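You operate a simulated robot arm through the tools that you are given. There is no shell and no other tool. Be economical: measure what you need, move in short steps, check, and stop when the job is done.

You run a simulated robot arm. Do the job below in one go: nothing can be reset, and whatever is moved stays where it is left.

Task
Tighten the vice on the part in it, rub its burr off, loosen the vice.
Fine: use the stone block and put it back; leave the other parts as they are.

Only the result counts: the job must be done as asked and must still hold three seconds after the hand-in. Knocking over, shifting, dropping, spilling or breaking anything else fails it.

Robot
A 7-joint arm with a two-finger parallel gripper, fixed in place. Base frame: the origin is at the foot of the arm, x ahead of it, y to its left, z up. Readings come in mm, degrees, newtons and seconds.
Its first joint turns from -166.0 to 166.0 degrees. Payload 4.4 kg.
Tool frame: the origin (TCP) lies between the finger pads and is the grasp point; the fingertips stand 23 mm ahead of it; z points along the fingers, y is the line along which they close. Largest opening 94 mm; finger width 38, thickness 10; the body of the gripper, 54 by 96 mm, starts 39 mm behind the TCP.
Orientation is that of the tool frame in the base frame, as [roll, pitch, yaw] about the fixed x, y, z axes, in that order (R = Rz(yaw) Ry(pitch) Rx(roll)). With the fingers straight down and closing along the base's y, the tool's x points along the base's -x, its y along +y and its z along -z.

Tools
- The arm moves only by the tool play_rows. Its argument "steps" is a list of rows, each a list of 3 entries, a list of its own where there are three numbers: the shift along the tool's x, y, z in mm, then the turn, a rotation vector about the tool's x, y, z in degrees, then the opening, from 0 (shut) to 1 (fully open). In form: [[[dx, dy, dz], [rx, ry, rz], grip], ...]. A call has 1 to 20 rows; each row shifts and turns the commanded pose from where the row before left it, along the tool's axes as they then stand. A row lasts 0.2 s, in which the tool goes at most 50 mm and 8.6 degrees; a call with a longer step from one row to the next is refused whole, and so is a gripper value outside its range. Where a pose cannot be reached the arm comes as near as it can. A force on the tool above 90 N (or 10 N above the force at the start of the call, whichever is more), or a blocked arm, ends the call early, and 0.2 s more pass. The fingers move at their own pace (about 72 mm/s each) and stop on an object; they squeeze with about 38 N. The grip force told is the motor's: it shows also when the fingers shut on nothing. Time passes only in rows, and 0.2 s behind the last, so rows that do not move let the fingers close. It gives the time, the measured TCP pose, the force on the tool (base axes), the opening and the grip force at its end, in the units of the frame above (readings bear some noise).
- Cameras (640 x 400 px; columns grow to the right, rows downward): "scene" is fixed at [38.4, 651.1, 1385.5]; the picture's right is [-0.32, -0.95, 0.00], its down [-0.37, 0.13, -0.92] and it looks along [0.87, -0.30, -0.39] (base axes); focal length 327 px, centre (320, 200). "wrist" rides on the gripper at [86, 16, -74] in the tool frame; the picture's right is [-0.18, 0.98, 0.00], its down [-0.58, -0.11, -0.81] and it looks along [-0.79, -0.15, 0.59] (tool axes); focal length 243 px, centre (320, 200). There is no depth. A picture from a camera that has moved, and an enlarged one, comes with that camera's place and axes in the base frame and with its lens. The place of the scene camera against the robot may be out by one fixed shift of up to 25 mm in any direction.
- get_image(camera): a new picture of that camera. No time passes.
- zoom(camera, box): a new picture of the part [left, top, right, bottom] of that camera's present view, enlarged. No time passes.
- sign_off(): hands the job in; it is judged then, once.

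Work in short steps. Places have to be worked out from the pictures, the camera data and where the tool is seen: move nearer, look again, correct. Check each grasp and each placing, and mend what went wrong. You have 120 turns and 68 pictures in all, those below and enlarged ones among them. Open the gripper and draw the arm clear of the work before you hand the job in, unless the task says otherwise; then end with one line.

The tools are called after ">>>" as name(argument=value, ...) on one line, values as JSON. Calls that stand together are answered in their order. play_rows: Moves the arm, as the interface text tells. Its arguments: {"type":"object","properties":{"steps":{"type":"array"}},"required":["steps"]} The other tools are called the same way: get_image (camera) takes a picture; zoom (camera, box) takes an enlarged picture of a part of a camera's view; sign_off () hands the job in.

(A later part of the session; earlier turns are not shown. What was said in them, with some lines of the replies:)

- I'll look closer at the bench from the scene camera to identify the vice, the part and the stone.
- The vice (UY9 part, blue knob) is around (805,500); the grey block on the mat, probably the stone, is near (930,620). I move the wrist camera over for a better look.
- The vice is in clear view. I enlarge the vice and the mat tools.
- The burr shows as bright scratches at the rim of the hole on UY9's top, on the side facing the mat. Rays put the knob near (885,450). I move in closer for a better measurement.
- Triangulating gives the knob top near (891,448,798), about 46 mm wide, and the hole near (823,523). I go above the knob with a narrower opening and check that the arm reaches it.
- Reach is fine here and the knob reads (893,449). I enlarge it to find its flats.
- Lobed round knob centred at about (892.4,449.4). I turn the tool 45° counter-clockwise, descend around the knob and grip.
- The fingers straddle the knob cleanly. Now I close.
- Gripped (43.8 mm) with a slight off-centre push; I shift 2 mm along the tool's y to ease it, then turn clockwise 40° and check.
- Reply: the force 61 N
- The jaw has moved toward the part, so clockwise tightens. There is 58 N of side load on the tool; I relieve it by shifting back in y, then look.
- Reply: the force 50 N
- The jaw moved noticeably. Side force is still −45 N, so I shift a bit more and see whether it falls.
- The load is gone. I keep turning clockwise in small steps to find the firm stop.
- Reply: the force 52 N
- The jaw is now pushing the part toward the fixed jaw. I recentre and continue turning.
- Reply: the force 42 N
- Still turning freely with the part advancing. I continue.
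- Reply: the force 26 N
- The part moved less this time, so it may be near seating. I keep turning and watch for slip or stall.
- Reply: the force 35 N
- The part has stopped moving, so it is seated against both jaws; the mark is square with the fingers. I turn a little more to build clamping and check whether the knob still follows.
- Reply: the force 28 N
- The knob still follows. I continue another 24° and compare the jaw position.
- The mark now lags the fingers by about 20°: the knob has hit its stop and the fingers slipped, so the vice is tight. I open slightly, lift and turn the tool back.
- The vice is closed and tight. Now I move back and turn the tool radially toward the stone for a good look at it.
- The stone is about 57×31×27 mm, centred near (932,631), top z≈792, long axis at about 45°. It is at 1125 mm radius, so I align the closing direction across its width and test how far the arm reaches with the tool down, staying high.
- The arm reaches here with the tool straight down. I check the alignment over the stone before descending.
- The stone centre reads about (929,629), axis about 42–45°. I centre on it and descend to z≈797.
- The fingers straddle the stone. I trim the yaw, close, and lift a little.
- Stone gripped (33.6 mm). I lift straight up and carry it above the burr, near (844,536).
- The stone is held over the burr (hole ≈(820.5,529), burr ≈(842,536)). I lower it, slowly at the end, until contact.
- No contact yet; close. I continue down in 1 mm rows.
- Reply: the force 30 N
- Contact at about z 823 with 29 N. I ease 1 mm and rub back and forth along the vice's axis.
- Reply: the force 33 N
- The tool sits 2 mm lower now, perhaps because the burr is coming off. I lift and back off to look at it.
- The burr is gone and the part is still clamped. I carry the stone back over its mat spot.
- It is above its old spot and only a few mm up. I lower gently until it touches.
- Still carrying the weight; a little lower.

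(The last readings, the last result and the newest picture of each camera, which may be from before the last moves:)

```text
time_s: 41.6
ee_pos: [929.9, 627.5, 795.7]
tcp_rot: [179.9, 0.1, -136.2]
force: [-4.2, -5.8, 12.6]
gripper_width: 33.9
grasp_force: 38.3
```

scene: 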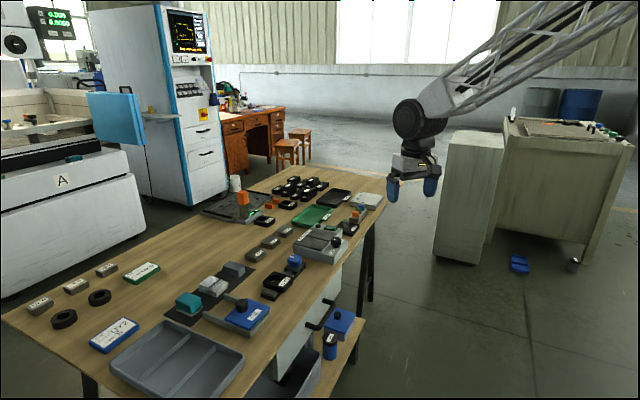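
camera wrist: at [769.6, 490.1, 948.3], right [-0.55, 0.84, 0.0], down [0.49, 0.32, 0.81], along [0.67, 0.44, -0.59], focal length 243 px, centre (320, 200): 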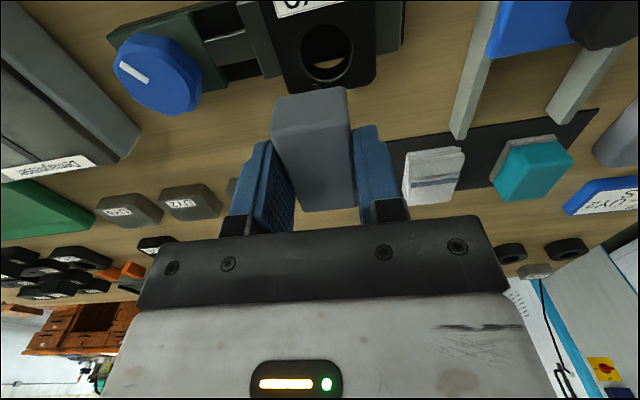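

The stone is on the mat (12.6 N up). I ease slightly, open just enough, and rise.

>>> play_rows(steps=[[[0, 0, -1], [0, 0, 0], 0.1], [[0, 0, 0], [0, 0, 0], 0.6], [[0, 0, 0], [0, 0, 0], 0.6], [[0, 0, -20], [0, 0, 0], 0.6], [[0, 0, -30], [0, 0, 0], 0.6], [[0, 0, -40], [0, 0, 0], 0.6], [[0, 0, 0], [0, 0, 0], 0.6]])

>>> zoom(camera="scene", box=[205, 240, 285, 300])

```text
time_s: 43.2
ee_pos: [929.6, 628.0, 885.5]
tcp_rot: [-179.9, 0.0, -136.2]
force: [0.1, -0.1, 0.3]
gripper_width: 56.2
grasp_force: 0.2
```

```text
6.67 times, centred on (245, 270) of scene
camera zoom: at [38.4, 651.1, 1385.5], right [-0.32, -0.95, 0.0], down [-0.37, 0.13, -0.92], along [0.87, -0.3, -0.39], focal length 2178 px, centre (820, -267)
```

zoom: 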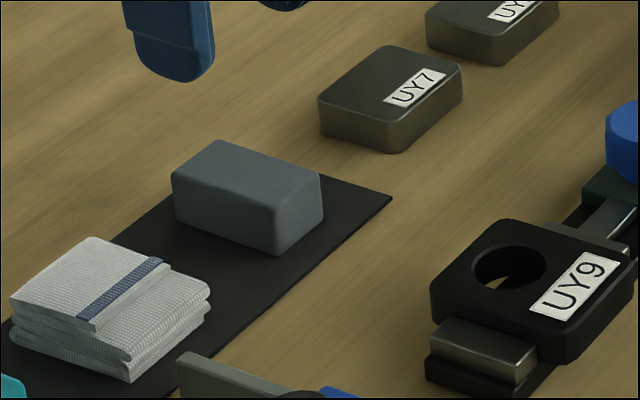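

The stone is back where it was. Now I return above the knob and turn the tool clockwise so there is range to unscrew it.

>>> play_rows(steps=[[[30.8, -20.7, -10], [0, 0, 0], 0.65], [[30.8, -20.7, -10], [0, 0, 0], 0.65], [[30.8, -20.7, -10], [0, 0, 0], 0.65], [[30.8, -20.7, -10], [0, 0, 0], 0.65], [[30.8, -20.7, -10], [0, 0, 0], 0.65], [[0, 0, 0], [0, 0, 8], 0.65], [[0, 0, 0], [0, 0, 8], 0.65], [[0, 0, 0], [0, 0, 8], 0.65], [[0, 0, 0], [0, 0, 8], 0.65], [[0, 0, 0], [0, 0, 8], 0.65], [[0, 0, 0], [0, 0, 8], 0.65], [[0, 0, 0], [0, 0, 8], 0.65], [[0, 0, 0], [0, 0, 8], 0.65], [[0, 0, 0], [0, 0, 8], 0.65], [[0, 0, 0], [0, 0, 8], 0.65]])

>>> play_rows(steps=[[[0, 0, 0], [0, 0, 8], 0.65], [[0, 0, 0], [0, 0, 8], 0.65], [[0, 0, 0], [0, 0, 8], 0.65], [[0, 0, 0], [0, 0, 8], 0.65], [[0, 0, 0], [0, 0, 8], 0.65], [[0, 0, 0], [0, 0, 8], 0.65], [[0, 0, 0], [0, 0, 8], 0.65], [[0, 0, 0], [0, 0, 8], 0.65], [[0, 0, 0], [0, 0, 8], 0.65], [[0, 0, 0], [0, 0, 8], 0.65], [[0, 0, 0], [0, 0, 0], 0.65]])

>>> get_image(camera="wrist")

```text
time_s: 46.4
ee_pos: [890.5, 446.9, 935.2]
tcp_rot: [-179.9, 0.0, 143.7]
force: [0.7, -0.3, 0.4]
gripper_width: 61.2
grasp_force: 0.0
```

```text
time_s: 48.8
ee_pos: [890.1, 446.6, 935.8]
tcp_rot: [180.0, 0.0, 63.7]
force: [-0.1, -0.2, -1.0]
gripper_width: 61.0
grasp_force: 0.1
```

```text
25 pictures are left
camera wrist: at [942.3, 519.1, 1009.9], right [0.8, -0.6, 0.0], down [-0.35, -0.47, 0.81], along [-0.48, -0.65, -0.59], focal length 243 px, centre (320, 200)
```

wrist: 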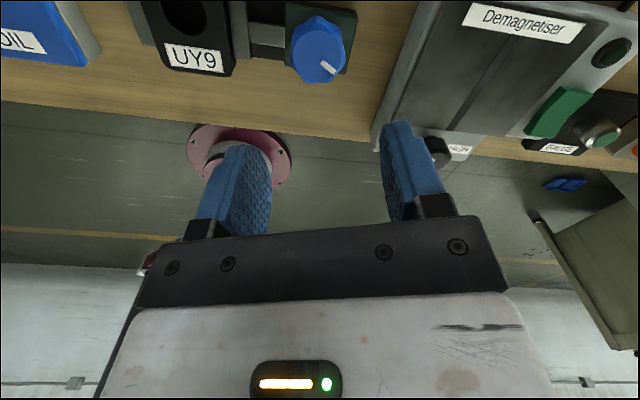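

The knob is right below (about (889,446.5)). I descend and grip it.

>>> play_rows(steps=[[[0, 0, 30], [0, 0, 0], 0.65], [[0, 0, 30], [0, 0, 0], 0.65], [[0, 0, 30], [0, 0, 0], 0.65], [[0, 0, 15], [0, 0, 0], 0.65], [[0, 0, 15], [0, 0, 0], 0.65], [[0, 0, 10], [0, 0, 0], 0.65], [[0, 0, 0], [0, 0, 0], 0.65], [[0, 0, 0], [0, 0, 0], 0.1], [[0, 0, 0], [0, 0, 0], 0.1], [[0, 0, 0], [0, 0, 0], 0.1]])

```text
time_s: 51.0
ee_pos: [888.2, 446.9, 805.1]
tcp_rot: [-179.9, 0.1, 63.9]
force: [-52.1, 17.6, 12.3]
gripper_width: 43.9
grasp_force: 44.9
```

Gripped but off-centre (about 54 N side load). I shift 3 mm back along the tool's y, then begin turning counter-clockwise.

>>> play_rows(steps=[[[0, -2.5, 0], [0, 0, 0], 0.1], [[0, 0, 0], [0, 0, 0], 0.1]])

```text
time_s: 51.6
ee_pos: [888.9, 447.6, 805.5]
tcp_rot: [180.0, 0.0, 63.8]
force: [-9.2, 21.6, -10.6]
gripper_width: 43.7
grasp_force: 44.8
```

>>> play_rows(steps=[[[0, -0.5, 0], [0, 0, -6], 0.1], [[0, 0, 0], [0, 0, -6], 0.1], [[0, 0, 0], [0, 0, -6], 0.1], [[0, 0, 0], [0, 0, -6], 0.1], [[0, 0, 0], [0, 0, 0], 0.1]])

>>> get_image(camera="wrist")

```text
time_s: 52.8
ee_pos: [888.6, 446.5, 804.4]
tcp_rot: [179.9, 0.1, 87.8]
force: [41.2, 9.6, -23.8]
gripper_width: 43.5
grasp_force: 45.0
```

```text
24 pictures are left
camera wrist: at [907.3, 535.3, 879.5], right [0.98, -0.22, 0.0], down [-0.13, -0.58, 0.81], along [-0.18, -0.79, -0.59], focal length 243 px, centre (320, 200)
```

wrist: 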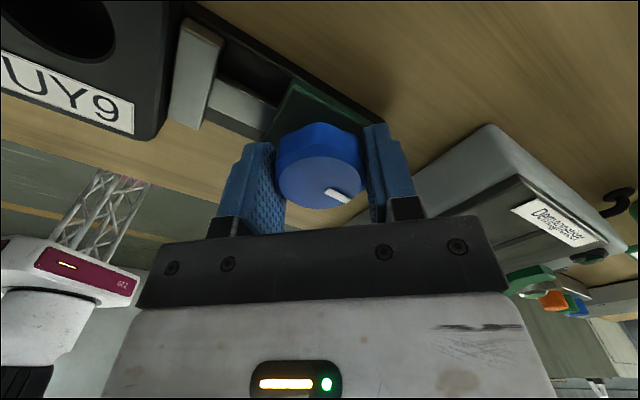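

I relieve the side load and turn on, comparing the mark to be sure the knob follows.

>>> play_rows(steps=[[[0, 2, 0], [0, 0, -6], 0.1], [[0, 0, 0], [0, 0, -6], 0.1], [[0, 0, 0], [0, 0, -6], 0.1], [[0, 0, 0], [0, 0, -6], 0.1], [[0, 0, 0], [0, 0, 0], 0.1]])

>>> get_image(camera="wrist")

```text
time_s: 54.0
ee_pos: [889.8, 446.9, 805.7]
tcp_rot: [-179.9, 0.0, 111.8]
force: [-28.6, -17.1, 8.1]
gripper_width: 43.7
grasp_force: 45.5
```

```text
23 pictures are left
camera wrist: at [871.0, 535.9, 879.5], right [0.98, 0.2, 0.0], down [0.12, -0.58, 0.81], along [0.16, -0.79, -0.59], focal length 243 px, centre (320, 200)
```

wrist: 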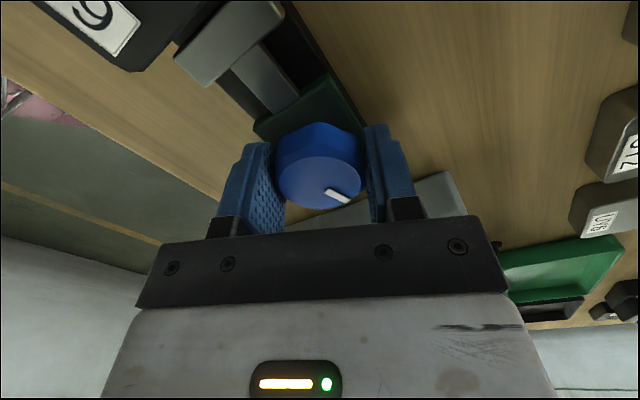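

The mark stays put relative to the fingers, so the knob is turning and the jaw is retreating. I go on, with a small recentring.

>>> play_rows(steps=[[[0, -1.5, 0], [0, 0, -6], 0.1], [[0, 0, 0], [0, 0, -6], 0.1], [[0, 0, 0], [0, 0, -6], 0.1], [[0, 0, 0], [0, 0, -6], 0.1], [[0, 0, 0], [0, 0, -6], 0.1], [[0, 0, 0], [0, 0, -6], 0.1], [[0, 0, 0], [0, 0, 0], 0.1]])

>>> zoom(camera="scene", box=[260, 240, 330, 300])

```text
time_s: 55.6
ee_pos: [890.1, 448.1, 805.5]
tcp_rot: [-180.0, -0.1, 147.9]
force: [29.7, 25.2, -19.1]
gripper_width: 43.5
grasp_force: 44.9
```

```text
6.67 times, centred on (295, 270) of scene
camera zoom: at [38.4, 651.1, 1385.5], right [-0.32, -0.95, 0.0], down [-0.37, 0.13, -0.92], along [0.87, -0.3, -0.39], focal length 2178 px, centre (487, -267)
```

zoom: 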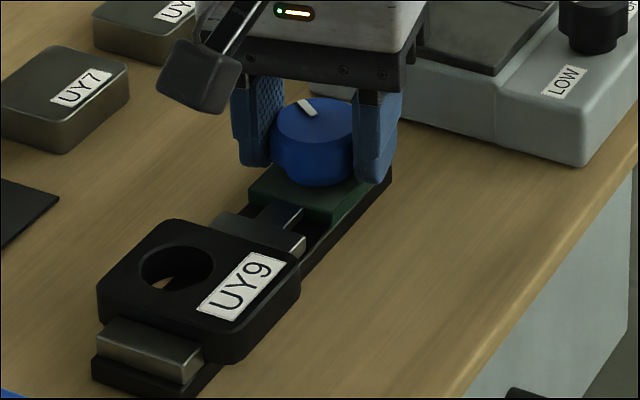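

The jaw is parting from the part. I turn about 48° more to bring the knob back to roughly its original setting.

>>> play_rows(steps=[[[0, 1.5, 0], [0, 0, -6], 0.1], [[0, 0, 0], [0, 0, -6], 0.1], [[0, 0, 0], [0, 0, -6], 0.1], [[0, 0, 0], [0, 0, -6], 0.1], [[0, 0, 0], [0, 0, -6], 0.1], [[0, 0, 0], [0, 0, -6], 0.1], [[0, 0, 0], [0, 0, -6], 0.1], [[0, 0, 0], [0, 0, -6], 0.1], [[0, 0, 0], [0, 0, 0], 0.1]])

>>> zoom(camera="scene", box=[260, 240, 330, 300])

```text
time_s: 57.6
ee_pos: [890.3, 447.2, 804.6]
tcp_rot: [-180.0, 0.1, -164.1]
force: [0.2, -13.5, -0.6]
gripper_width: 43.4
grasp_force: 44.2
```

```text
6.67 times, centred on (295, 270) of scene
camera zoom: at [38.4, 651.1, 1385.5], right [-0.32, -0.95, 0.0], down [-0.37, 0.13, -0.92], along [0.87, -0.3, -0.39], focal length 2178 px, centre (487, -267)
```

zoom: 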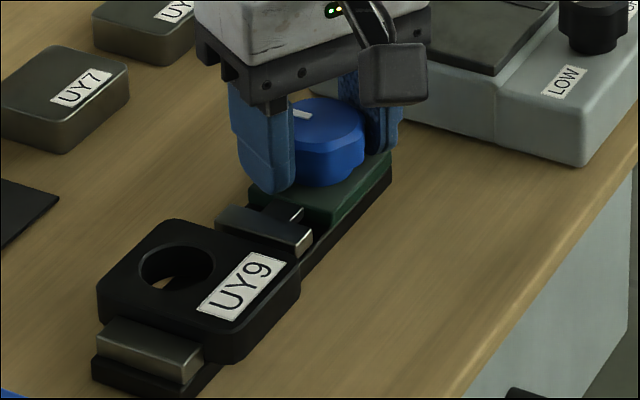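

The vice is open with the jaw clear of the part and the mark back near its start. I release gently, lift, and retreat.

>>> play_rows(steps=[[[0, -0.5, 0], [0, 0, 0], 0.1], [[0, 0, 0], [0, 0, 0], 0.58], [[0, 0, 0], [0, 0, 0], 0.58], [[0, 0, -15], [0, 0, 0], 0.58], [[0, 0, -30], [0, 0, 0], 0.58], [[0, 0, -40], [0, 0, 0], 0.8], [[0, 0, -40], [0, 0, 0], 1], [[0, 0, -40], [0, 0, 0], 1], [[35, -35, -10], [0, 0, 0], 1], [[35, -35, 0], [0, 0, 0], 1], [[35, -35, 0], [0, 0, 0], 1], [[35, -35, 0], [0, 0, 0], 1], [[0, 0, 0], [0, 0, 0], 1]])

>>> zoom(camera="scene", box=[210, 210, 340, 310])

>>> get_image(camera="scene")

```text
refused: row 9 steps farther than a row can; nothing moved
```

```text
4.00 times, centred on (275, 260) of scene
camera zoom: at [38.4, 651.1, 1385.5], right [-0.32, -0.95, 0.0], down [-0.37, 0.13, -0.92], along [0.87, -0.3, -0.39], focal length 1307 px, centre (500, -40)
```

zoom: 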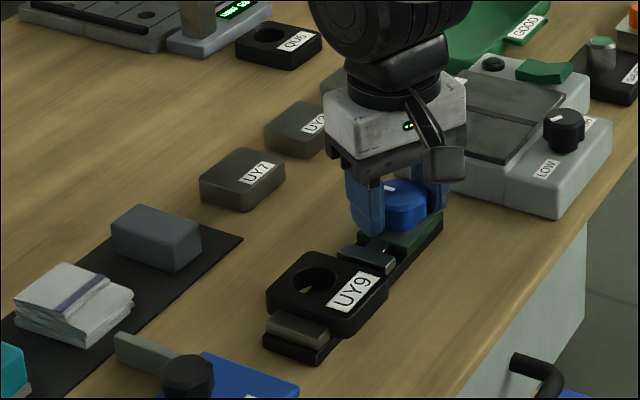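

```text
19 pictures are left
```

scene: 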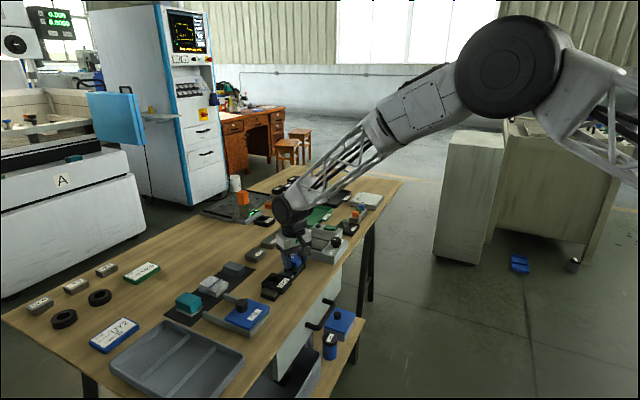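

That call was refused because one row was too long, and nothing moved. I send it again with shorter steps.

>>> play_rows(steps=[[[0, -0.5, 0], [0, 0, 0], 0.1], [[0, 0, 0], [0, 0, 0], 0.58], [[0, 0, 0], [0, 0, 0], 0.58], [[0, 0, -15], [0, 0, 0], 0.58], [[0, 0, -30], [0, 0, 0], 0.58], [[0, 0, -40], [0, 0, 0], 0.8], [[0, 0, -40], [0, 0, 0], 1], [[0, 0, -40], [0, 0, 0], 1], [[30, -30, 0], [0, 0, 0], 1], [[30, -30, 0], [0, 0, 0], 1], [[30, -30, 0], [0, 0, 0], 1], [[30, -30, 0], [0, 0, 0], 1], [[0, 0, 0], [0, 0, 0], 1]])

>>> zoom(camera="scene", box=[210, 210, 340, 310])

>>> zoom(camera="scene", box=[260, 240, 330, 300])

```text
time_s: 60.4
ee_pos: [807.2, 299.8, 969.4]
tcp_rot: [-179.9, 0.0, -164.0]
force: [-0.2, -0.2, -0.2]
gripper_width: 93.9
grasp_force: 0.1
```

```text
4.00 times, centred on (275, 260) of scene
camera zoom: at [38.4, 651.1, 1385.5], right [-0.32, -0.95, 0.0], down [-0.37, 0.13, -0.92], along [0.87, -0.3, -0.39], focal length 1307 px, centre (500, -40)
```

zoom: 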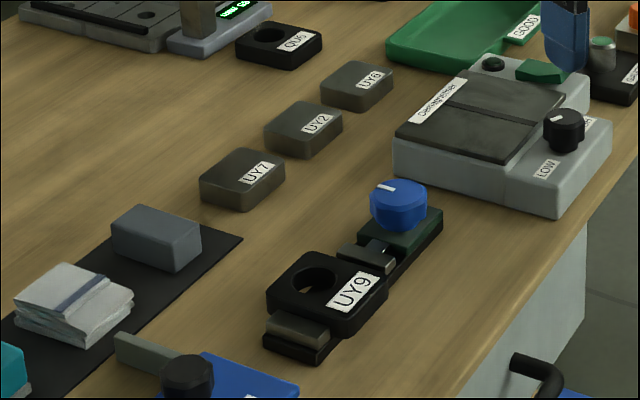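

```text
6.67 times, centred on (295, 270) of scene
camera zoom: at [38.4, 651.1, 1385.5], right [-0.32, -0.95, 0.0], down [-0.37, 0.13, -0.92], along [0.87, -0.3, -0.39], focal length 2178 px, centre (487, -267)
```

zoom: 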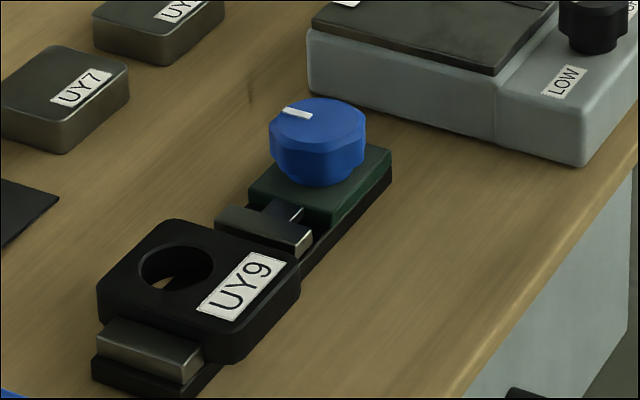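

The burr is gone, the jaw stands clear of the part, the stone is back on its mat, and the arm is clear. I hand in.

>>> sign_off()

```text
The job is handed in.
```

I tightened the vice on UY9, rubbed its burr off with the stone block, put the stone back on its mat and loosened the vice. The gripper is open, the arm is clear, and the other parts look unmoved.
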